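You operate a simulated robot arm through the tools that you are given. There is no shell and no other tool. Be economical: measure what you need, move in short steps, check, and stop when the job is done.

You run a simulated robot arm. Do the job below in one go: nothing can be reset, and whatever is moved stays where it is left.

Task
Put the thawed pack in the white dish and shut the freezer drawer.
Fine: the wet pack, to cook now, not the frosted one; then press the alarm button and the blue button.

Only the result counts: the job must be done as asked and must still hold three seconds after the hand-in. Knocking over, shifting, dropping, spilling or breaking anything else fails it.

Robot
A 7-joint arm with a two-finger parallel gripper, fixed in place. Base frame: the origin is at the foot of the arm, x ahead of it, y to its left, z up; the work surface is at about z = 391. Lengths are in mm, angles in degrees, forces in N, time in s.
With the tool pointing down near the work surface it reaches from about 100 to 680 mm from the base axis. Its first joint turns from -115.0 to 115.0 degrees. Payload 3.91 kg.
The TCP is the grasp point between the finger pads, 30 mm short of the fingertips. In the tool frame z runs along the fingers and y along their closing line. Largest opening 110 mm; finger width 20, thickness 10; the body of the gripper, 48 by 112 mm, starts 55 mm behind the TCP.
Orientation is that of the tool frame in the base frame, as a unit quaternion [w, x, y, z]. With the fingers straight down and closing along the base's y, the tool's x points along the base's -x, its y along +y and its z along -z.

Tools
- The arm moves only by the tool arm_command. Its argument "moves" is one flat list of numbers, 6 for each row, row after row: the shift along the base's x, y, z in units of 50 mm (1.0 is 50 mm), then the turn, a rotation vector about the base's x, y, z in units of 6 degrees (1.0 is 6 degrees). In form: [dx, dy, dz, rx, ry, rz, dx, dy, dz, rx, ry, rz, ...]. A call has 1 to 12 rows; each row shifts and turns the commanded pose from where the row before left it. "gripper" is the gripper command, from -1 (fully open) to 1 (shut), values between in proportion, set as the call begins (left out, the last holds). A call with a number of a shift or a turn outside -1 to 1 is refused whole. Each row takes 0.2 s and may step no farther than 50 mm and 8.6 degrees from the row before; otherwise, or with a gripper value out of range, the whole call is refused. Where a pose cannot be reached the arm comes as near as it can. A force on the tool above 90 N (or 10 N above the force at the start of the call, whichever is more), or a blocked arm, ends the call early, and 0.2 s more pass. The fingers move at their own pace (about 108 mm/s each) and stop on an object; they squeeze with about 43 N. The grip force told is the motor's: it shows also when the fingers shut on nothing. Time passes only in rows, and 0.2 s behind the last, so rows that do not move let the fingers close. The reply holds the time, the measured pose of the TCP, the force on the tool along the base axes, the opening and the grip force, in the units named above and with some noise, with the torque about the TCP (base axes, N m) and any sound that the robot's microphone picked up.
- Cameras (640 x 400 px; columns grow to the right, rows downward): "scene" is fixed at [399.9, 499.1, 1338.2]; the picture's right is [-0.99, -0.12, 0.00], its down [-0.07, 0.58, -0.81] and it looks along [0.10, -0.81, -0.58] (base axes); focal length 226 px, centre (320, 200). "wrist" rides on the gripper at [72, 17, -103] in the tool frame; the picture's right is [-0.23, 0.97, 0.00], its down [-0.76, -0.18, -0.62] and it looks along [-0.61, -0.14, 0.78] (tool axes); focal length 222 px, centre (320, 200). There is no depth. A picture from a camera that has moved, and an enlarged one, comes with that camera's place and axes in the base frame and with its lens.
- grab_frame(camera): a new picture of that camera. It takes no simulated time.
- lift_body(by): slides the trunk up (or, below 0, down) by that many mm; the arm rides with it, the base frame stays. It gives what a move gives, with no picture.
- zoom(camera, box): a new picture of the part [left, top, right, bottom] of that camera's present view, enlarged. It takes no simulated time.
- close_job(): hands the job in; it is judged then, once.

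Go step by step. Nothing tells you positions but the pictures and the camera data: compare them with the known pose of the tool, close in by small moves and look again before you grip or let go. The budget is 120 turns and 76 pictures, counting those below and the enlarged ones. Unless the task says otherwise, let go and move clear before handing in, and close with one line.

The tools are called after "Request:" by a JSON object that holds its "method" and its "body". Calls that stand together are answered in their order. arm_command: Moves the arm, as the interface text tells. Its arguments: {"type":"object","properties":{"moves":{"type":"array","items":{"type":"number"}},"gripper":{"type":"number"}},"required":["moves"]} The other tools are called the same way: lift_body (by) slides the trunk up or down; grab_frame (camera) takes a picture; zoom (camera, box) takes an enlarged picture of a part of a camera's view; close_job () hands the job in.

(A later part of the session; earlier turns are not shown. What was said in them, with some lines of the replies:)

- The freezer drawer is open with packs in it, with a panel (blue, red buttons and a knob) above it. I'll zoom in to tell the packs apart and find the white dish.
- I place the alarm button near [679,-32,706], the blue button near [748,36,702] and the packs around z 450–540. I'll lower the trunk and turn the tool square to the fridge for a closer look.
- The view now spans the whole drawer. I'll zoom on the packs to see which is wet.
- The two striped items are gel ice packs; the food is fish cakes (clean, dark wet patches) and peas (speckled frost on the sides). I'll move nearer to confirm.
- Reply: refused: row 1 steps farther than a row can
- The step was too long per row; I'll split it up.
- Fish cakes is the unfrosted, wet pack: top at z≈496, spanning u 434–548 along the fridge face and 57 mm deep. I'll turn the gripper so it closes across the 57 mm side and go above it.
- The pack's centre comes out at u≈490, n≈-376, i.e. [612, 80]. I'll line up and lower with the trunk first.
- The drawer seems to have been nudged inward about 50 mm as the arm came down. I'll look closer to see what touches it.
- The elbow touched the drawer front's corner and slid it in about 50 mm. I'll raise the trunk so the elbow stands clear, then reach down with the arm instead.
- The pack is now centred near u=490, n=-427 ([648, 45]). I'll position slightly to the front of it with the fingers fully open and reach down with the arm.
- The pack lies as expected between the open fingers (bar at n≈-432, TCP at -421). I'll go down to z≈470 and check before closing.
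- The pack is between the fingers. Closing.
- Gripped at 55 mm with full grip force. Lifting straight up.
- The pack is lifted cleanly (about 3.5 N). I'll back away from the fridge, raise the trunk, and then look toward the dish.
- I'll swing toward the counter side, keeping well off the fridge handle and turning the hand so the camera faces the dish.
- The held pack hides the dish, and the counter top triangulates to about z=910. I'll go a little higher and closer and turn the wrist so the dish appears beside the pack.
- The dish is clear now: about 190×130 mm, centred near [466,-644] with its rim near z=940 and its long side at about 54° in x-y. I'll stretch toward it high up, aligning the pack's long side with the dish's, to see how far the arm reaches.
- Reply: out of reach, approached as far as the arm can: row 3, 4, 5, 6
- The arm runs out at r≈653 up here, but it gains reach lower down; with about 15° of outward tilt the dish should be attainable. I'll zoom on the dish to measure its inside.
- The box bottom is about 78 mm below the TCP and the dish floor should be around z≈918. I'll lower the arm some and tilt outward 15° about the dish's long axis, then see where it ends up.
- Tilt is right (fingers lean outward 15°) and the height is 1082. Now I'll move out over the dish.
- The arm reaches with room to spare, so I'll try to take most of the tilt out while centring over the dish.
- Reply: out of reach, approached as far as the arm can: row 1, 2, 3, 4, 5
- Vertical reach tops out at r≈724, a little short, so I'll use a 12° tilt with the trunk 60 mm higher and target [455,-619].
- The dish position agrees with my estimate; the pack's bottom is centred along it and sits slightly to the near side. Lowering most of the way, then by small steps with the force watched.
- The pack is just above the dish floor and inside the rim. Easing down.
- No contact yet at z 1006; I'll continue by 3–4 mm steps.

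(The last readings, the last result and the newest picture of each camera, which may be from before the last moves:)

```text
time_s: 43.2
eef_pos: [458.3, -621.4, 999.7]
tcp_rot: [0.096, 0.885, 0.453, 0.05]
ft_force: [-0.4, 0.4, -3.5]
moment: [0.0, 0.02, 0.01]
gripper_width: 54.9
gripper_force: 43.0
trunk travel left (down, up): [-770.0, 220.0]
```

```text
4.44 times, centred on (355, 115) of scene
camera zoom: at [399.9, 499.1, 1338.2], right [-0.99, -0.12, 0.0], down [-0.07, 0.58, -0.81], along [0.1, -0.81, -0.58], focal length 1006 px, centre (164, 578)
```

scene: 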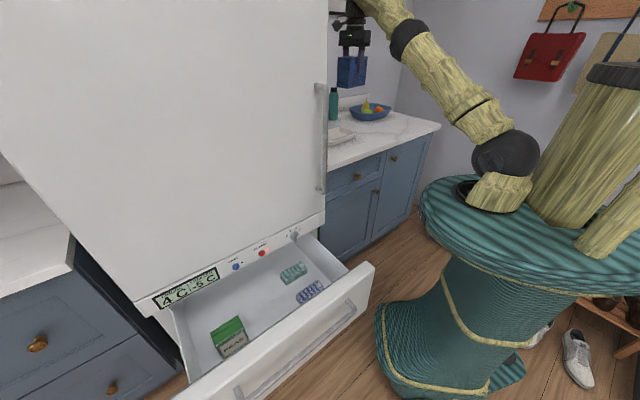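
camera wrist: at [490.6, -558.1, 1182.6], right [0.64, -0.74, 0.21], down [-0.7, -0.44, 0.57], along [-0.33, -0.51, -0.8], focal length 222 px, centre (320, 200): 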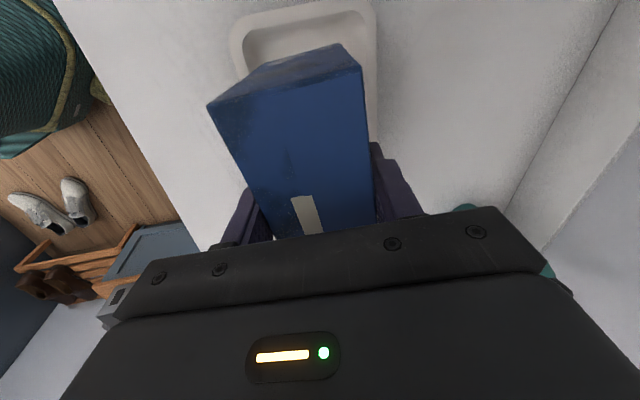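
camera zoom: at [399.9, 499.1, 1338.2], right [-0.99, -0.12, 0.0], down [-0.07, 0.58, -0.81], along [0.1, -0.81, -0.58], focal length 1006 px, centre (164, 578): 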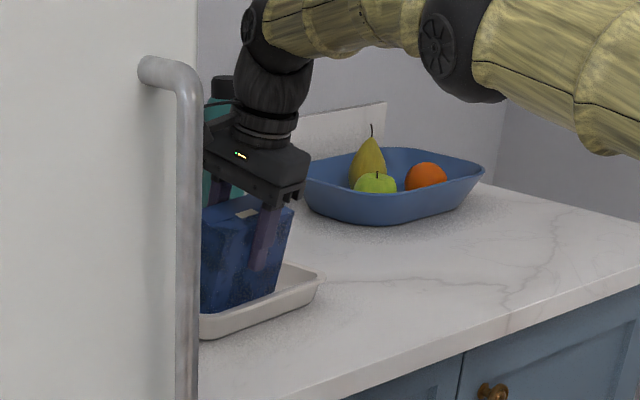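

It's inside the rim but still not touching. Continuing.

Request:
{"method": "arm_command", "body": {"moves": [0, 0, -0.06, 0, 0, 0, 0, 0, 0, 0, 0, 0]}}

Request:
{"method": "arm_command", "body": {"moves": [0, 0, -0.06, 0, 0, 0, 0, 0, 0, 0, 0, 0]}}

Request:
{"method": "arm_command", "body": {"moves": [0, 0, -0.06, 0, 0, 0, 0, 0, 0, 0, 0, 0]}}

```text
time_s: 43.8
eef_pos: [457.2, -621.8, 997.2]
tcp_rot: [0.095, 0.885, 0.452, 0.049]
ft_force: [0.0, -0.1, -3.9]
moment: [0.0, 0.0, 0.0]
gripper_width: 55.1
gripper_force: 42.9
trunk travel left (down, up): [-770.0, 220.0]
```

```text
time_s: 44.4
eef_pos: [457.1, -622.8, 994.8]
tcp_rot: [0.095, 0.885, 0.452, 0.05]
ft_force: [-0.3, -0.3, -3.2]
moment: [0.02, -0.02, -0.05]
gripper_width: 54.8
gripper_force: 43.1
trunk travel left (down, up): [-770.0, 220.0]
```

```text
time_s: 45.0
eef_pos: [458.0, -622.9, 991.4]
tcp_rot: [0.095, 0.885, 0.452, 0.05]
ft_force: [0.5, 0.2, -3.3]
moment: [0.01, -0.03, 0.01]
gripper_width: 55.0
gripper_force: 43.2
trunk travel left (down, up): [-770.0, 220.0]
```

Still free at z 991. A few more careful steps.

Request:
{"method": "arm_command", "body": {"moves": [0, 0, -0.06, 0, 0, 0, 0, 0, 0, 0, 0, 0]}}

Request:
{"method": "arm_command", "body": {"moves": [0, 0, -0.06, 0, 0, 0, 0, 0, 0, 0, 0, 0]}}

Request:
{"method": "zoom", "body": {"camera": "scene", "box": [310, 70, 400, 160]}}

```text
time_s: 45.6
eef_pos: [458.3, -622.1, 988.3]
tcp_rot: [0.094, 0.885, 0.453, 0.05]
ft_force: [0.2, -0.2, -3.1]
moment: [-0.01, 0.05, 0.01]
gripper_width: 54.9
gripper_force: 42.7
trunk travel left (down, up): [-770.0, 220.0]
```

```text
time_s: 46.2
eef_pos: [458.1, -623.3, 987.5]
tcp_rot: [0.097, 0.885, 0.453, 0.049]
ft_force: [0.7, 0.8, 5.5]
moment: [-0.28, 0.43, -0.01]
gripper_width: 54.6
gripper_force: 43.1
trunk travel left (down, up): [-770.0, 220.0]
```

```text
4.44 times, centred on (355, 115) of scene
camera zoom: at [399.9, 499.1, 1338.2], right [-0.99, -0.12, 0.0], down [-0.07, 0.58, -0.81], along [0.1, -0.81, -0.58], focal length 1006 px, centre (164, 578)
```

zoom: 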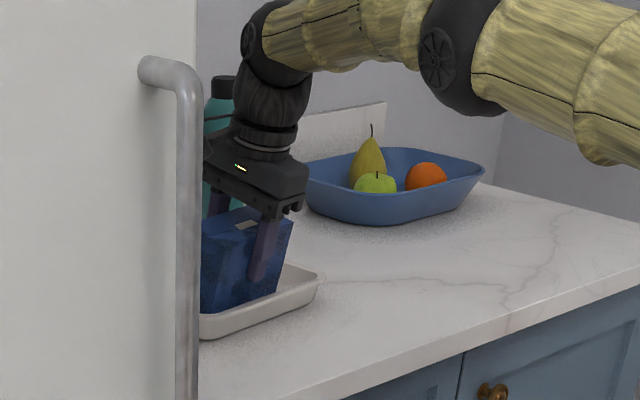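

Contact: about 9 N at the pack's near lower edge, so it stands on the dish floor. I'll open the fingers gradually so it settles flat.

Request:
{"method": "arm_command", "body": {"moves": [0, 0, 0.02, 0, 0, 0, 0, 0, 0, 0, 0, 0], "gripper": -0.15}}

Request:
{"method": "arm_command", "body": {"moves": [0, 0, 0, 0, 0, 0, 0, 0, 0, 0, 0, 0], "gripper": -0.4}}

Request:
{"method": "zoom", "body": {"camera": "scene", "box": [310, 70, 400, 160]}}

Request:
{"method": "grab_frame", "body": {"camera": "wrist"}}

```text
time_s: 46.8
eef_pos: [458.1, -623.4, 987.3]
tcp_rot: [0.095, 0.885, 0.453, 0.05]
ft_force: [1.0, 0.1, 0.0]
moment: [0.02, -0.01, -0.04]
gripper_width: 63.5
gripper_force: 0.1
trunk travel left (down, up): [-770.0, 220.0]
```

```text
time_s: 47.4
eef_pos: [457.9, -622.9, 985.6]
tcp_rot: [0.096, 0.885, 0.453, 0.051]
ft_force: [0.1, -1.4, -0.7]
moment: [0.0, 0.03, -0.04]
gripper_width: 77.3
gripper_force: 0.1
trunk travel left (down, up): [-770.0, 220.0]
```

```text
4.44 times, centred on (355, 115) of scene
camera zoom: at [399.9, 499.1, 1338.2], right [-0.99, -0.12, 0.0], down [-0.07, 0.58, -0.81], along [0.1, -0.81, -0.58], focal length 1006 px, centre (164, 578)
```

zoom: 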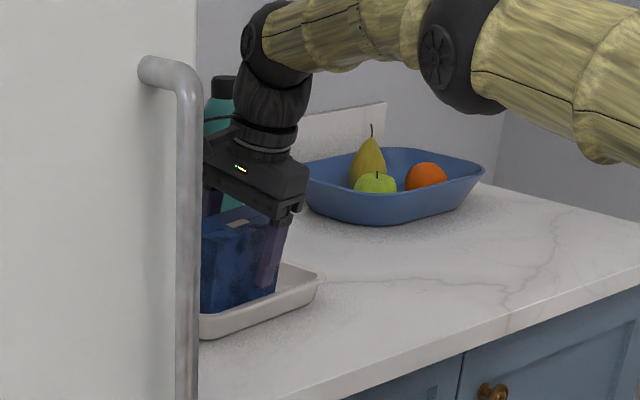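

```text
31 pictures are left
camera wrist: at [495.0, -561.0, 1091.6], right [0.64, -0.74, 0.21], down [-0.69, -0.44, 0.57], along [-0.33, -0.51, -0.8], focal length 222 px, centre (320, 200)
```

wrist: 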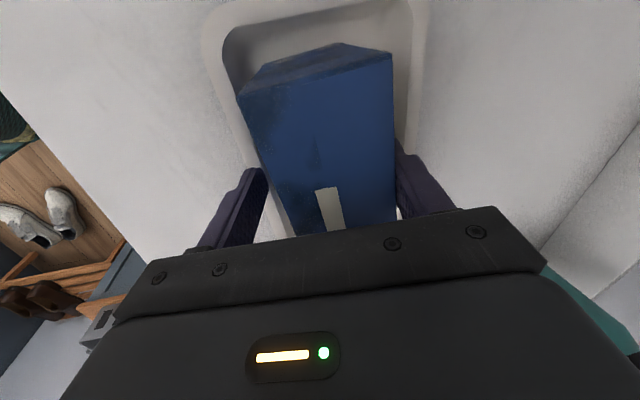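

The pack has settled into the dish. Opening fully and backing out along the tool axis.

Request:
{"method": "arm_command", "body": {"moves": [0, 0, 0, 0, 0, 0, 0, 0, 0, 0, 0, 0, -0.07, 0.05, 0.39, 0, 0, 0, -0.11, 0.08, 0.6, 0, 0, 0, -0.14, 0.1, 0.78, 0, 0, 0, -0.14, 0.1, 0.78, 0, 0, 0], "gripper": -0.85}}

Request:
{"method": "grab_frame", "body": {"camera": "wrist"}}

Request:
{"method": "zoom", "body": {"camera": "scene", "box": [310, 70, 400, 160]}}

```text
time_s: 48.8
eef_pos: [434.4, -606.2, 1114.2]
tcp_rot: [0.096, 0.885, 0.453, 0.05]
ft_force: [-0.3, 0.0, 0.1]
moment: [0.0, -0.01, -0.02]
gripper_width: 101.8
gripper_force: 0.2
trunk travel left (down, up): [-770.0, 220.0]
```

```text
30 pictures are left
camera wrist: at [472.2, -544.0, 1218.9], right [0.64, -0.74, 0.21], down [-0.7, -0.44, 0.57], along [-0.33, -0.51, -0.8], focal length 222 px, centre (320, 200)
```

wrist: 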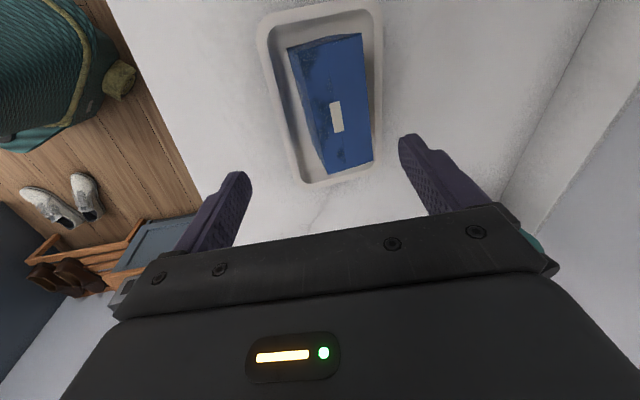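

```text
4.44 times, centred on (355, 115) of scene
camera zoom: at [399.9, 499.1, 1338.2], right [-0.99, -0.12, 0.0], down [-0.07, 0.58, -0.81], along [0.1, -0.81, -0.58], focal length 1006 px, centre (164, 578)
```

zoom: 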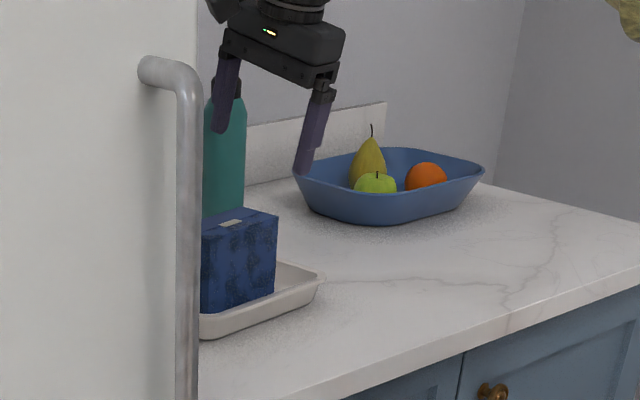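

The pack stands upright in the dish and nothing else moved. Now I'll back off, straighten the tool and swing round to the front of the drawer.

Request:
{"method": "arm_command", "body": {"moves": [-0.5, 0.75, 0, 0.29, 0.41, 0, -0.5, 0.75, 0, 0.29, 0.41, 0, -0.5, 0.75, 0, 0.29, 0.41, 0, -0.5, 0.75, 0, 0.29, 0.41, 0, -0.5, 0.75, 0, 0, 0, 1, -0.5, 0.75, 0, 0, 0, 1, -0.5, 0.75, 0, 0, 0, 1, -0.5, 0.75, 0, 0, 0, 1], "gripper": 1}}

Request:
{"method": "arm_command", "body": {"moves": [0.33, 0.65, 0, 0, 0, 1, 0.33, 0.65, 0, 0, 0, 1, 0.33, 0.65, 0, 0, 0, 1, 0.33, 0.65, 0, 0, 0, 1, 0.33, 0.65, 0, 0, 0, 1, 0.33, 0.65, 0, 0, 0, 1, 0.33, 0.65, 0, 0, 0, 1, 0.33, 0.65, 0, 0, 0, 1, 0.33, 0.65, 0, 0, 0, 1, 0.33, 0.65, 0, 0, 0, 0.5]}}

Request:
{"method": "grab_frame", "body": {"camera": "scene"}}

```text
time_s: 50.6
eef_pos: [233.5, -304.9, 1115.2]
tcp_rot: [0.002, 0.775, 0.631, 0.002]
ft_force: [0.0, 0.4, 0.2]
moment: [0.01, 0.0, 0.03]
gripper_width: 0.1
gripper_force: 37.8
trunk travel left (down, up): [-770.0, 220.0]
```

```text
time_s: 52.8
eef_pos: [400.0, 18.8, 1112.9]
tcp_rot: [0.001, 0.381, 0.925, 0.002]
ft_force: [0.2, 0.0, -0.2]
moment: [-0.01, -0.01, 0.04]
gripper_width: 0.3
gripper_force: 37.8
trunk travel left (down, up): [-770.0, 220.0]
```

```text
28 pictures are left
```

scene: 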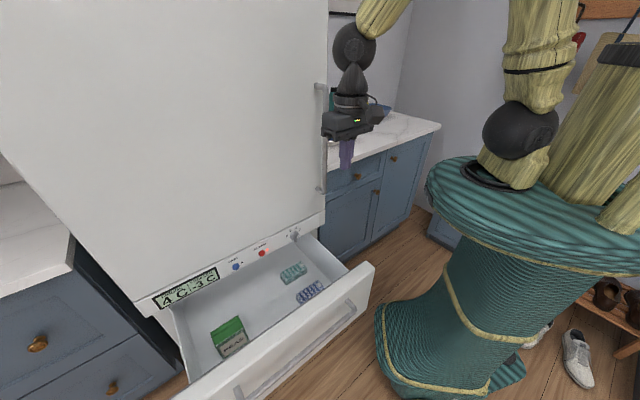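

I'll go to a spot in front of the drawer's middle (u≈475), pitch the fingers 50° toward the fridge, then lower the trunk.

Request:
{"method": "arm_command", "body": {"moves": [0.135, 0.5, 0, -0.74, -0.74, 0, 0.135, 0.5, 0, -0.74, -0.74, 0, 0.135, 0.5, 0, -0.74, -0.74, 0, 0.135, 0.5, 0, -0.74, -0.74, 0, 0.135, 0.5, 0, -0.74, -0.74, 0, 0.135, 0.5, 0, -0.74, -0.74, 0, 0.135, 0.5, 0, -0.74, -0.74, 0, 0.135, 0.5, 0, -0.74, -0.74, 0]}}

Request:
{"method": "lift_body", "body": {"by": -450}}

Request:
{"method": "grab_frame", "body": {"camera": "scene"}}

Request:
{"method": "grab_frame", "body": {"camera": "wrist"}}

```text
time_s: 54.6
eef_pos: [452.4, 219.6, 1114.4]
tcp_rot: [0.394, 0.343, 0.837, -0.161]
ft_force: [-0.4, 1.0, -1.2]
moment: [-0.07, 0.0, -0.03]
gripper_width: 0.1
gripper_force: 37.5
trunk travel left (down, up): [-770.0, 220.0]
```

```text
refused: -450 is not a number from -400 to 400
```

```text
27 pictures are left
```

scene: 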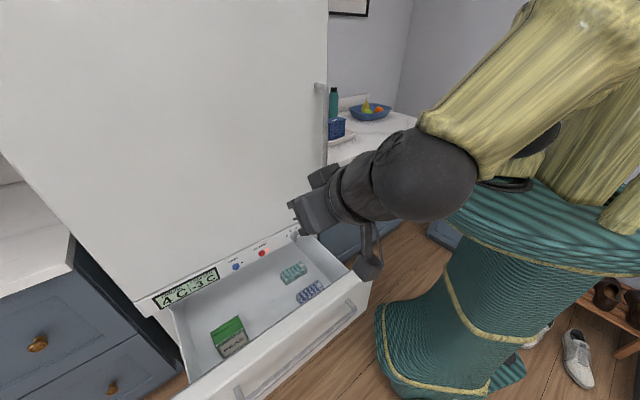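

```text
26 pictures are left
camera wrist: at [374.3, 319.8, 1124.6], right [0.79, 0.59, 0.18], down [-0.12, -0.13, 0.98], along [0.6, -0.8, -0.03], focal length 222 px, centre (320, 200)
```

wrist: 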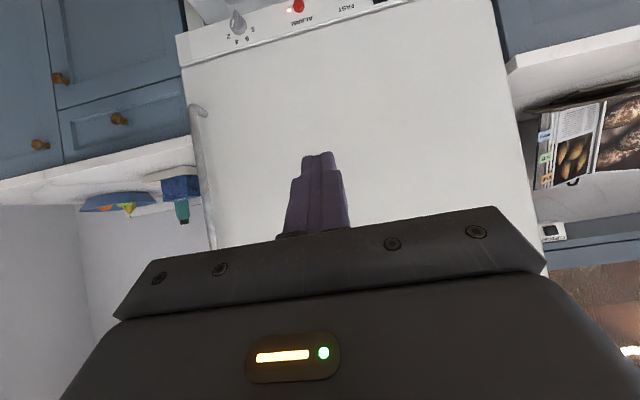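

The limit is 400 per call; lowering 400 mm.

Request:
{"method": "lift_body", "body": {"by": -400}}

Request:
{"method": "grab_frame", "body": {"camera": "scene"}}

Request:
{"method": "grab_frame", "body": {"camera": "wrist"}}

```text
time_s: 58.4
eef_pos: [452.1, 217.7, 714.0]
tcp_rot: [0.392, 0.344, 0.838, -0.161]
ft_force: [-0.4, 0.5, -0.4]
moment: [0.01, 0.0, 0.0]
gripper_width: 0.0
gripper_force: 37.7
trunk travel left (down, up): [-370.0, 620.0]
```

```text
25 pictures are left
```

scene: 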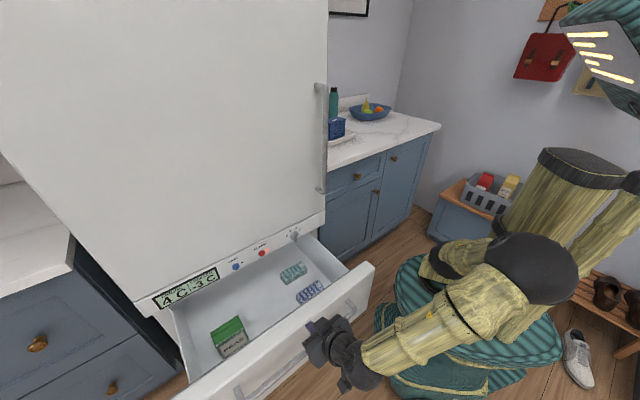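

```text
24 pictures are left
camera wrist: at [374.4, 318.3, 724.9], right [0.79, 0.59, 0.18], down [-0.12, -0.13, 0.98], along [0.6, -0.8, -0.03], focal length 222 px, centre (320, 200)
```

wrist: 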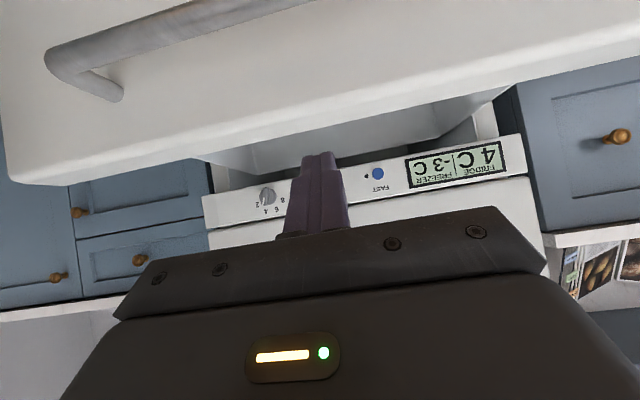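

The tip is in front of the drawer front, with the handle at about z=565 and the top edge near 630. I'll lower to a tip height of about 605 and push gently toward the fridge.

Request:
{"method": "arm_command", "body": {"moves": [0, 0, -0.9, 0, 0, 0, 0, 0, -0.9, 0, 0, 0, 0.2, -0.2, 0, 0, 0, 0, 0.2, -0.2, 0, 0, 0, 0, 0.15, -0.15, 0, 0, 0, 0, 0.15, -0.15, 0, 0, 0, 0, 0.15, -0.15, 0, 0, 0, 0, 0.15, -0.15, 0, 0, 0, 0, 0.15, -0.15, 0, 0, 0, 0]}}

Request:
{"method": "grab_frame", "body": {"camera": "scene"}}

```text
time_s: 60.4
eef_pos: [510.9, 159.4, 625.2]
tcp_rot: [0.393, 0.345, 0.837, -0.161]
ft_force: [-0.6, 0.8, 0.0]
moment: [0.01, -0.02, 0.0]
gripper_width: 0.0
gripper_force: 37.7
trunk travel left (down, up): [-370.0, 620.0]
```

```text
23 pictures are left
```

scene: 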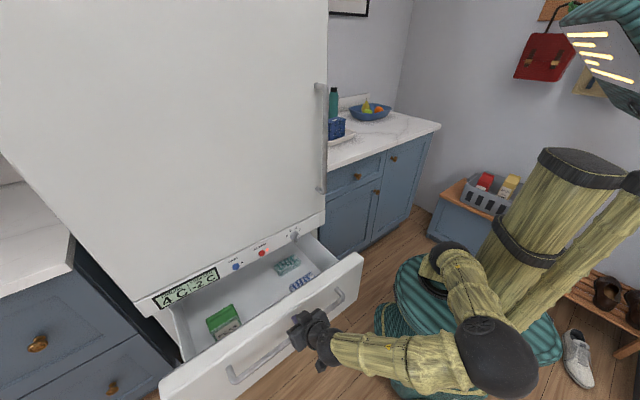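

The drawer slides in easily. Continuing the push.

Request:
{"method": "arm_command", "body": {"moves": [0.2, -0.2, 0, 0, 0, 0, 0.2, -0.2, 0, 0, 0, 0, 0.2, -0.2, 0, 0, 0, 0, 0.2, -0.2, 0, 0, 0, 0, 0.2, -0.2, 0, 0, 0, 0, 0.2, -0.2, 0, 0, 0, 0, 0.2, -0.2, 0, 0, 0, 0, 0.2, -0.2, 0, 0, 0, 0, 0.2, -0.2, 0, 0, 0, 0, 0.2, -0.2, 0, 0, 0, 0]}}

Request:
{"method": "grab_frame", "body": {"camera": "scene"}}

Request:
{"method": "grab_frame", "body": {"camera": "wrist"}}

```text
time_s: 62.6
eef_pos: [608.3, 58.4, 625.4]
tcp_rot: [0.393, 0.344, 0.837, -0.161]
ft_force: [-0.2, -0.2, -0.8]
moment: [-0.02, 0.02, 0.01]
gripper_width: 0.1
gripper_force: 37.9
trunk travel left (down, up): [-370.0, 620.0]
```

```text
22 pictures are left
```

scene: 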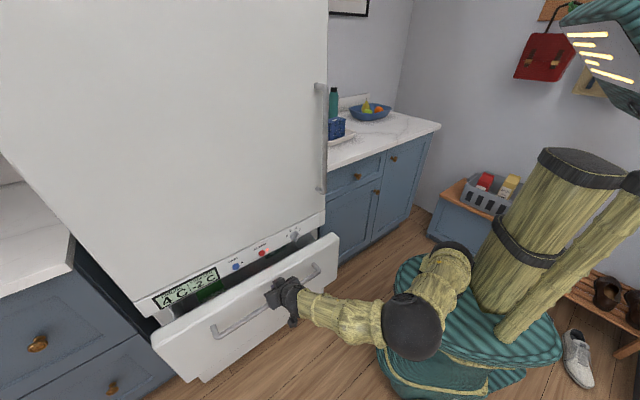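

```text
21 pictures are left
camera wrist: at [531.9, 160.0, 635.4], right [0.79, 0.59, 0.17], down [-0.12, -0.13, 0.98], along [0.6, -0.8, -0.03], focal length 222 px, centre (320, 200)
```

wrist: 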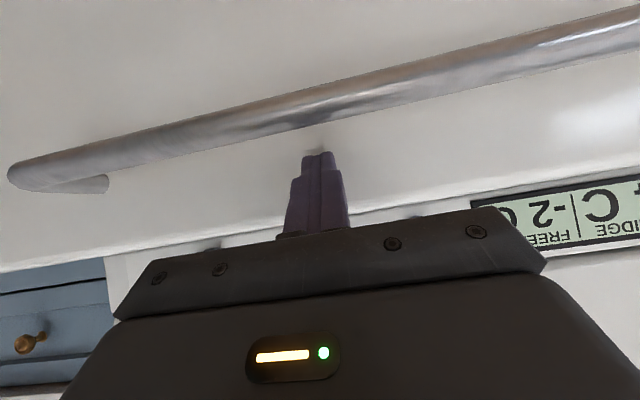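

Roughly 80–90 mm of travel remain. Pushing on more slowly.

Request:
{"method": "arm_command", "body": {"moves": [0.16, -0.16, 0, 0, 0, 0, 0.16, -0.16, 0, 0, 0, 0, 0.16, -0.16, 0, 0, 0, 0, 0.16, -0.16, 0, 0, 0, 0, 0.16, -0.16, 0, 0, 0, 0, 0.12, -0.12, 0, 0, 0, 0]}}

Request:
{"method": "zoom", "body": {"camera": "scene", "box": [130, 200, 370, 380]}}

```text
time_s: 64.0
eef_pos: [656.1, 12.8, 624.8]
tcp_rot: [0.393, 0.344, 0.838, -0.161]
ft_force: [0.0, -0.4, -0.1]
moment: [0.0, 0.01, 0.02]
gripper_width: 0.0
gripper_force: 37.4
trunk travel left (down, up): [-370.0, 620.0]
```

```text
2.22 times, centred on (250, 290) of scene
camera zoom: at [399.9, 499.1, 1338.2], right [-0.99, -0.12, 0.0], down [-0.07, 0.58, -0.81], along [0.1, -0.81, -0.58], focal length 503 px, centre (476, 0)
```

zoom: 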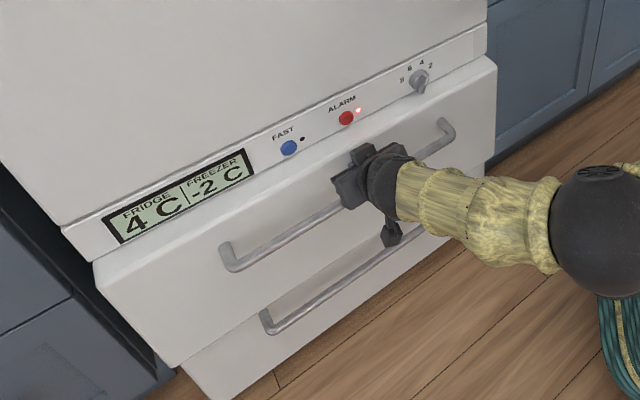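

The drawer front still stands proud of the panel. Continuing in small steps until it stops.

Request:
{"method": "arm_command", "body": {"moves": [0.14, -0.14, 0, 0, 0, 0, 0.14, -0.14, 0, 0, 0, 0]}}

Request:
{"method": "arm_command", "body": {"moves": [0.1, -0.1, 0, 0, 0, 0, 0.1, -0.1, 0, 0, 0, 0]}}

Request:
{"method": "zoom", "body": {"camera": "scene", "box": [130, 200, 370, 380]}}

```text
time_s: 64.6
eef_pos: [668.7, -0.5, 622.7]
tcp_rot: [0.393, 0.343, 0.838, -0.161]
ft_force: [0.5, 0.4, -0.2]
moment: [0.0, -0.01, -0.02]
gripper_width: 0.3
gripper_force: 37.4
trunk travel left (down, up): [-370.0, 620.0]
```

```text
time_s: 65.2
eef_pos: [679.0, -9.1, 623.3]
tcp_rot: [0.393, 0.344, 0.837, -0.16]
ft_force: [0.1, -0.1, -0.8]
moment: [-0.01, -0.01, -0.02]
gripper_width: 0.0
gripper_force: 37.6
trunk travel left (down, up): [-370.0, 620.0]
```

```text
2.22 times, centred on (250, 290) of scene
camera zoom: at [399.9, 499.1, 1338.2], right [-0.99, -0.12, 0.0], down [-0.07, 0.58, -0.81], along [0.1, -0.81, -0.58], focal length 503 px, centre (476, 0)
```

zoom: 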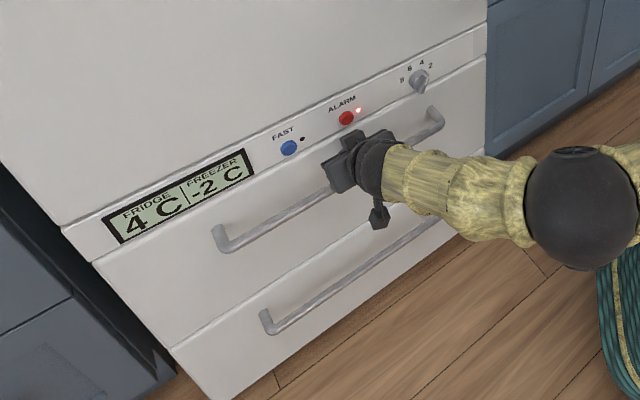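

It's almost flush; pressing on in small steps until the force rises.

Request:
{"method": "arm_command", "body": {"moves": [0.08, -0.08, 0, 0, 0, 0, 0.08, -0.08, 0, 0, 0, 0]}}

Request:
{"method": "arm_command", "body": {"moves": [0.06, -0.06, 0, 0, 0, 0, 0, 0, 0, 0, 0, 0]}}

```text
time_s: 65.8
eef_pos: [680.8, -12.6, 622.5]
tcp_rot: [0.392, 0.343, 0.838, -0.161]
ft_force: [-53.0, 32.6, 11.2]
moment: [0.49, 0.06, -0.46]
gripper_width: 0.0
gripper_force: 37.8
trunk travel left (down, up): [-370.0, 620.0]
```

```text
time_s: 66.2
eef_pos: [684.7, -10.8, 621.8]
tcp_rot: [0.386, 0.345, 0.84, -0.16]
ft_force: [-52.0, 35.3, 24.8]
moment: [-0.06, 0.08, -0.37]
gripper_width: 0.0
gripper_force: 37.6
trunk travel left (down, up): [-370.0, 620.0]
stopped in row 1: the force on the tool passed its limit at 99 N (the readings are from after the stop); the commanded pose is now the measured one
```

The drawer hit its stop at about 60–99 N, so it's shut. I'll back off and check it stays, then line up on the alarm button.

Request:
{"method": "arm_command", "body": {"moves": [-0.2, 0.2, 0, 0, 0, 0, -0.5, 0.5, 0, 0, 0, 0, -0.5, 0.5, 0, 0, 0, 0, -0.5, 0.5, 0.4, 0, 0, 0, 0, 0, 0.8, 0, 0, 0, 0, 0, 0.8, 0, 0, 0]}}

Request:
{"method": "zoom", "body": {"camera": "scene", "box": [130, 200, 370, 380]}}

Request:
{"method": "grab_frame", "body": {"camera": "wrist"}}

```text
time_s: 67.6
eef_pos: [600.0, 73.6, 721.0]
tcp_rot: [0.386, 0.344, 0.841, -0.16]
ft_force: [0.4, 1.5, 0.9]
moment: [-0.02, 0.01, -0.02]
gripper_width: 0.0
gripper_force: 38.0
trunk travel left (down, up): [-370.0, 620.0]
```

```text
2.22 times, centred on (250, 290) of scene
camera zoom: at [399.9, 499.1, 1338.2], right [-0.99, -0.12, 0.0], down [-0.07, 0.58, -0.81], along [0.1, -0.81, -0.58], focal length 503 px, centre (476, 0)
```

zoom: 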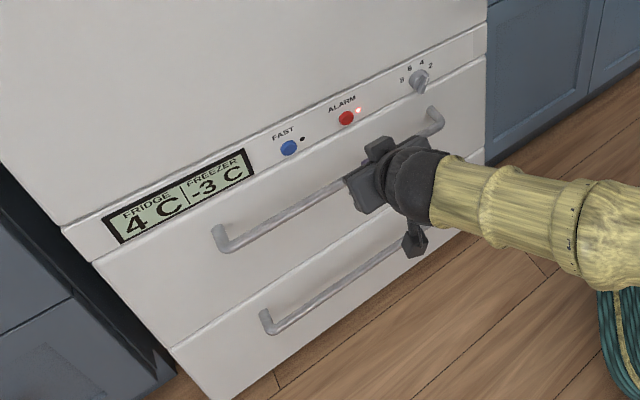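

```text
17 pictures are left
camera wrist: at [522.3, 173.3, 732.4], right [0.79, 0.59, 0.17], down [-0.11, -0.14, 0.98], along [0.61, -0.79, -0.05], focal length 222 px, centre (320, 200)
```

wrist: 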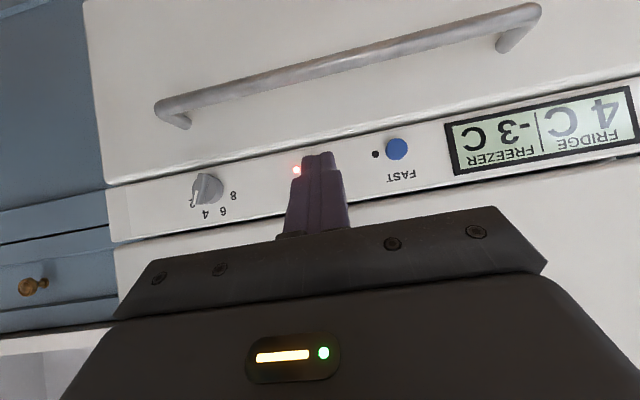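

The drawer is shut and the freezer reading is falling again. Combining the views, the panel face is at about n=-518 with the buttons at z≈680; I'll move to the side to see both buttons past the fingertip.

Request:
{"method": "arm_command", "body": {"moves": [0.51, 0.25, -0.2, 0, 0, 0, 0.51, 0.25, -0.2, 0, 0, 0, 0.51, -0.15, -0.14, 0, 0, 0, 0.51, -0.15, 0, 0, 0, 0, 0, 0, 0, 0, 0, 0]}}

Request:
{"method": "grab_frame", "body": {"camera": "wrist"}}

```text
time_s: 68.8
eef_pos: [703.6, 79.3, 693.4]
tcp_rot: [0.386, 0.346, 0.84, -0.161]
ft_force: [-0.1, -0.1, -0.1]
moment: [-0.01, 0.04, 0.01]
gripper_width: 0.0
gripper_force: 37.3
trunk travel left (down, up): [-370.0, 620.0]
```

```text
16 pictures are left
camera wrist: at [626.5, 180.5, 705.5], right [0.79, 0.59, 0.17], down [-0.11, -0.14, 0.98], along [0.6, -0.8, -0.05], focal length 222 px, centre (320, 200)
```

wrist: 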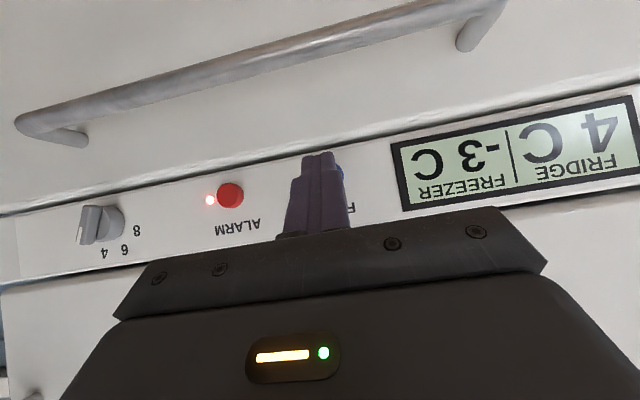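

Alarm is at u≈458 and blue at u≈558, both at z≈676. I'll slide over in front of the alarm button and close in.

Request:
{"method": "arm_command", "body": {"moves": [-0.45, -0.45, -0.04, 0, 0, 0, -0.45, -0.45, -0.04, 0, 0, 0, -0.45, -0.45, 0, 0, 0, 0, 0, 0, 0, 0, 0, 0, 0.2, -0.2, 0, 0, 0, 0, 0.1, -0.1, 0, 0, 0, 0, 0, 0, 0, 0, 0, 0]}}

Request:
{"method": "grab_frame", "body": {"camera": "wrist"}}

Request:
{"method": "zoom", "body": {"camera": "scene", "box": [210, 220, 330, 310]}}

```text
time_s: 70.4
eef_pos: [652.1, -3.1, 689.4]
tcp_rot: [0.387, 0.346, 0.84, -0.161]
ft_force: [0.8, 0.2, 0.1]
moment: [0.01, -0.03, 0.03]
gripper_width: 0.0
gripper_force: 37.7
trunk travel left (down, up): [-370.0, 620.0]
```

```text
15 pictures are left
camera wrist: at [574.8, 98.1, 700.9], right [0.79, 0.59, 0.17], down [-0.11, -0.14, 0.98], along [0.6, -0.8, -0.05], focal length 222 px, centre (320, 200)
```

wrist: 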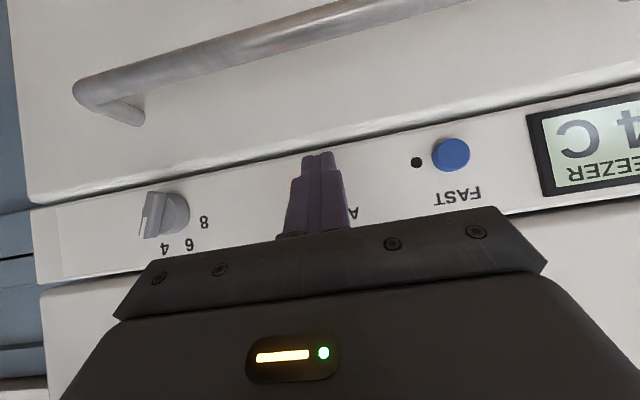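

```text
4.44 times, centred on (270, 265) of scene
camera zoom: at [399.9, 499.1, 1338.2], right [-0.99, -0.12, 0.0], down [-0.07, 0.58, -0.81], along [0.1, -0.81, -0.58], focal length 1006 px, centre (542, -89)
```

zoom: 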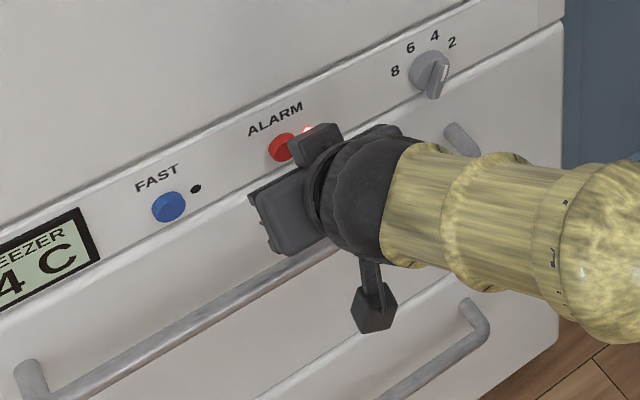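

Lined up with the alarm button (TCP u=459), tip about 15–20 mm off the panel. Pressing in small steps and watching the force.

Request:
{"method": "arm_command", "body": {"moves": [0.06, -0.06, 0, 0, 0, 0, 0.05, -0.05, 0, 0, 0, 0, 0, 0, 0, 0, 0, 0]}}

Request:
{"method": "arm_command", "body": {"moves": [0.05, -0.05, 0, 0, 0, 0, 0, 0, 0, 0, 0, 0]}}

Request:
{"method": "arm_command", "body": {"moves": [0.05, -0.05, 0, 0, 0, 0, 0, 0, 0, 0, 0, 0]}}

```text
time_s: 71.2
eef_pos: [657.8, -9.0, 687.6]
tcp_rot: [0.386, 0.346, 0.84, -0.161]
ft_force: [-0.3, -0.5, 0.1]
moment: [-0.01, -0.01, -0.01]
gripper_width: 0.1
gripper_force: 37.9
trunk travel left (down, up): [-370.0, 620.0]
```

```text
time_s: 71.8
eef_pos: [659.6, -10.2, 686.6]
tcp_rot: [0.386, 0.345, 0.84, -0.16]
ft_force: [0.0, 0.2, 0.4]
moment: [-0.02, -0.01, 0.03]
gripper_width: 0.0
gripper_force: 37.5
trunk travel left (down, up): [-370.0, 620.0]
```

```text
time_s: 72.4
eef_pos: [661.7, -13.5, 687.2]
tcp_rot: [0.387, 0.346, 0.84, -0.161]
ft_force: [-0.6, -0.5, 0.6]
moment: [0.0, -0.02, -0.02]
gripper_width: 0.0
gripper_force: 38.0
trunk travel left (down, up): [-370.0, 620.0]
```

Not touching yet; continuing.

Request:
{"method": "arm_command", "body": {"moves": [0.05, -0.05, 0.04, 0, 0, 0, 0, 0, 0, 0, 0, 0]}}

Request:
{"method": "arm_command", "body": {"moves": [0.05, -0.05, 0, 0, 0, 0, 0, 0, 0, 0, 0, 0]}}

Request:
{"method": "arm_command", "body": {"moves": [0.05, -0.05, 0, 0, 0, 0, 0, 0, 0, 0, 0, 0]}}

```text
time_s: 73.0
eef_pos: [664.5, -15.0, 690.5]
tcp_rot: [0.385, 0.346, 0.84, -0.161]
ft_force: [-0.3, -0.5, 0.8]
moment: [0.01, 0.01, -0.01]
gripper_width: 0.0
gripper_force: 37.4
trunk travel left (down, up): [-370.0, 620.0]
```

```text
time_s: 73.6
eef_pos: [666.2, -17.5, 689.4]
tcp_rot: [0.387, 0.346, 0.84, -0.161]
ft_force: [0.8, 1.2, 0.6]
moment: [0.03, 0.0, 0.03]
gripper_width: 0.0
gripper_force: 37.9
trunk travel left (down, up): [-370.0, 620.0]
```

```text
time_s: 74.2
eef_pos: [668.7, -20.2, 689.6]
tcp_rot: [0.386, 0.345, 0.84, -0.16]
ft_force: [-1.6, 0.8, 1.1]
moment: [0.01, 0.02, -0.07]
gripper_width: 0.1
gripper_force: 37.2
trunk travel left (down, up): [-370.0, 620.0]
heard: click
```

A click: the alarm button is pressed. Backing off and moving across to the blue button.

Request:
{"method": "arm_command", "body": {"moves": [-0.4, 0.4, 0, 0, 0, 0, -0.2, 0.2, 0, 0, 0, 0, 0.46, 0.46, 0, 0, 0, 0, 0.46, 0.46, 0, 0, 0, 0, 0.47, 0.47, 0, 0, 0, 0, 0, 0, 0, 0, 0, 0]}}

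Request:
{"method": "grab_frame", "body": {"camera": "wrist"}}

Request:
{"method": "zoom", "body": {"camera": "scene", "box": [210, 220, 330, 310]}}

```text
time_s: 75.6
eef_pos: [709.0, 78.2, 686.7]
tcp_rot: [0.386, 0.346, 0.84, -0.161]
ft_force: [0.6, -0.3, -0.3]
moment: [0.03, 0.03, 0.0]
gripper_width: 0.0
gripper_force: 38.1
trunk travel left (down, up): [-370.0, 620.0]
```

```text
13 pictures are left
camera wrist: at [632.3, 179.9, 700.6], right [0.79, 0.59, 0.17], down [-0.11, -0.14, 0.98], along [0.6, -0.8, -0.05], focal length 222 px, centre (320, 200)
```

wrist: 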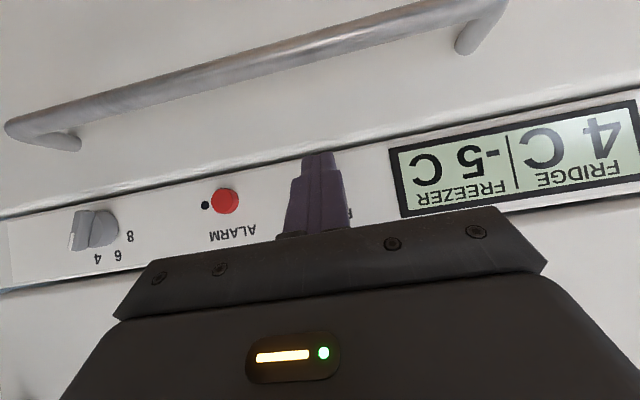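

```text
4.44 times, centred on (270, 265) of scene
camera zoom: at [399.9, 499.1, 1338.2], right [-0.99, -0.12, 0.0], down [-0.07, 0.58, -0.81], along [0.1, -0.81, -0.58], focal length 1006 px, centre (542, -89)
```

zoom: 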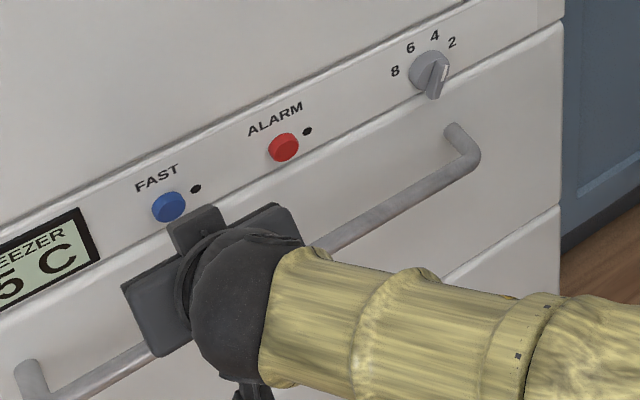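

The alarm light is off. TCP is at u=557 in front of the blue button; pressing it the same way.

Request:
{"method": "arm_command", "body": {"moves": [0.25, -0.25, 0.05, 0, 0, 0, 0.15, -0.15, 0, 0, 0, 0, 0.06, -0.06, 0, 0, 0, 0, 0, 0, 0, 0, 0, 0]}}

Request:
{"method": "arm_command", "body": {"moves": [0.05, -0.05, 0, 0, 0, 0, 0, 0, 0, 0, 0, 0]}}

Request:
{"method": "arm_command", "body": {"moves": [0.05, -0.05, 0, 0, 0, 0, 0, 0, 0, 0, 0, 0]}}

```text
time_s: 76.6
eef_pos: [732.8, 56.1, 691.0]
tcp_rot: [0.387, 0.346, 0.84, -0.161]
ft_force: [-0.3, -0.3, 0.0]
moment: [-0.03, -0.02, 0.02]
gripper_width: 0.0
gripper_force: 37.8
trunk travel left (down, up): [-370.0, 620.0]
```

```text
time_s: 77.2
eef_pos: [733.4, 54.0, 691.2]
tcp_rot: [0.386, 0.346, 0.84, -0.161]
ft_force: [0.2, -0.4, 0.4]
moment: [0.0, 0.01, 0.02]
gripper_width: 0.0
gripper_force: 38.3
trunk travel left (down, up): [-370.0, 620.0]
```

```text
time_s: 77.8
eef_pos: [738.1, 50.2, 691.4]
tcp_rot: [0.386, 0.345, 0.84, -0.16]
ft_force: [-1.8, 0.7, -0.6]
moment: [0.04, 0.0, 0.01]
gripper_width: 0.0
gripper_force: 37.5
trunk travel left (down, up): [-370.0, 620.0]
```

Light contact now; a little further.

Request:
{"method": "arm_command", "body": {"moves": [0.04, -0.04, 0, 0, 0, 0, 0, 0, 0, 0, 0, 0]}}

```text
time_s: 78.4
eef_pos: [739.4, 48.1, 692.7]
tcp_rot: [0.385, 0.346, 0.84, -0.16]
ft_force: [-1.6, 1.0, -0.6]
moment: [0.05, 0.04, 0.0]
gripper_width: 0.0
gripper_force: 37.7
trunk travel left (down, up): [-370.0, 620.0]
heard: click
```

Click: the blue button is pressed. I'll back well clear and check everything.

Request:
{"method": "arm_command", "body": {"moves": [-0.4, 0.4, 0, 0, 0, 0, -0.65, 0.65, 0, 0, 0, 0, -0.65, 0.65, 0, 0, 0, 0, -0.65, 0.65, 0, 0, 0, 0, -0.65, 0.65, 0, 0, 0, 0, 0, 0, 0, 0, 0, 0]}}

Request:
{"method": "grab_frame", "body": {"camera": "scene"}}

Request:
{"method": "zoom", "body": {"camera": "scene", "box": [130, 210, 340, 370]}}

Request:
{"method": "zoom", "body": {"camera": "scene", "box": [310, 70, 400, 160]}}

```text
time_s: 79.8
eef_pos: [587.6, 200.2, 695.0]
tcp_rot: [0.386, 0.346, 0.84, -0.161]
ft_force: [0.0, -0.4, 1.0]
moment: [0.02, -0.02, 0.02]
gripper_width: 0.2
gripper_force: 37.3
trunk travel left (down, up): [-370.0, 620.0]
```

```text
11 pictures are left
```

scene: 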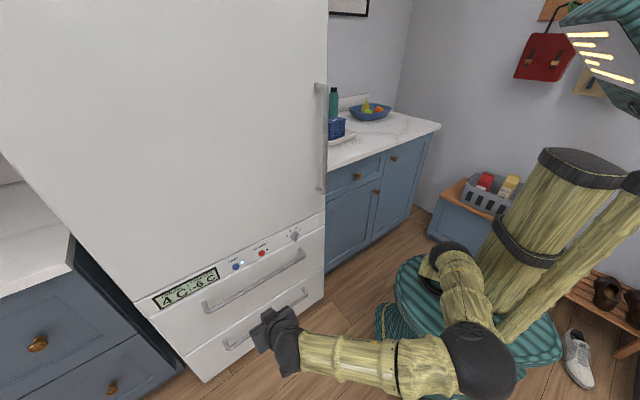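

```text
2.50 times, centred on (235, 290) of scene
camera zoom: at [399.9, 499.1, 1338.2], right [-0.99, -0.12, 0.0], down [-0.07, 0.58, -0.81], along [0.1, -0.81, -0.58], focal length 566 px, centre (532, -25)
```

zoom: 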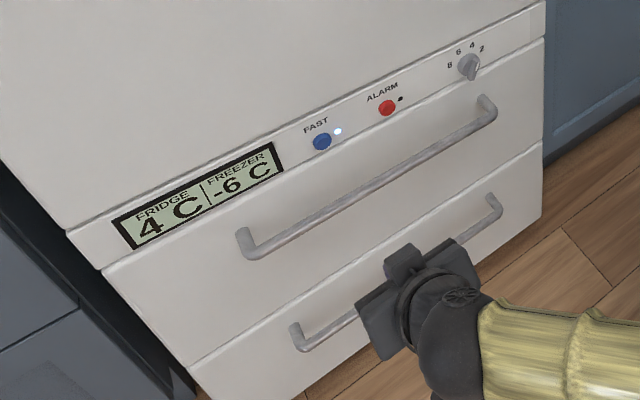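

```text
4.44 times, centred on (355, 115) of scene
camera zoom: at [399.9, 499.1, 1338.2], right [-0.99, -0.12, 0.0], down [-0.07, 0.58, -0.81], along [0.1, -0.81, -0.58], focal length 1006 px, centre (164, 578)
```

zoom: 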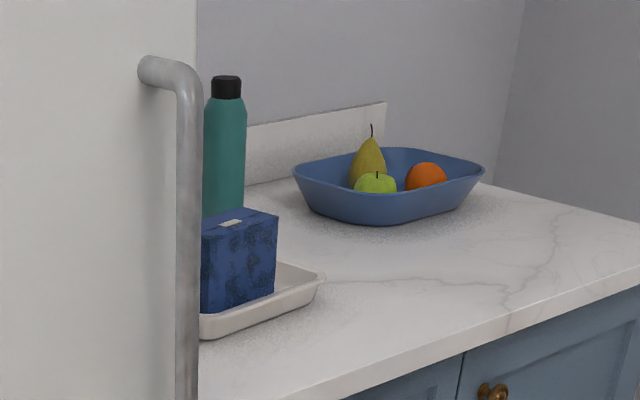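

The blue light is on, the alarm light is off, the drawer is shut and the pack stands in the white dish. The arm is clear, so I'm handing in.

Request:
{"method": "close_job", "body": {}}

```text
The job is handed in.
```

The thawed fish cakes pack is in the white dish, the freezer drawer is shut, and the alarm and blue buttons are both pressed.
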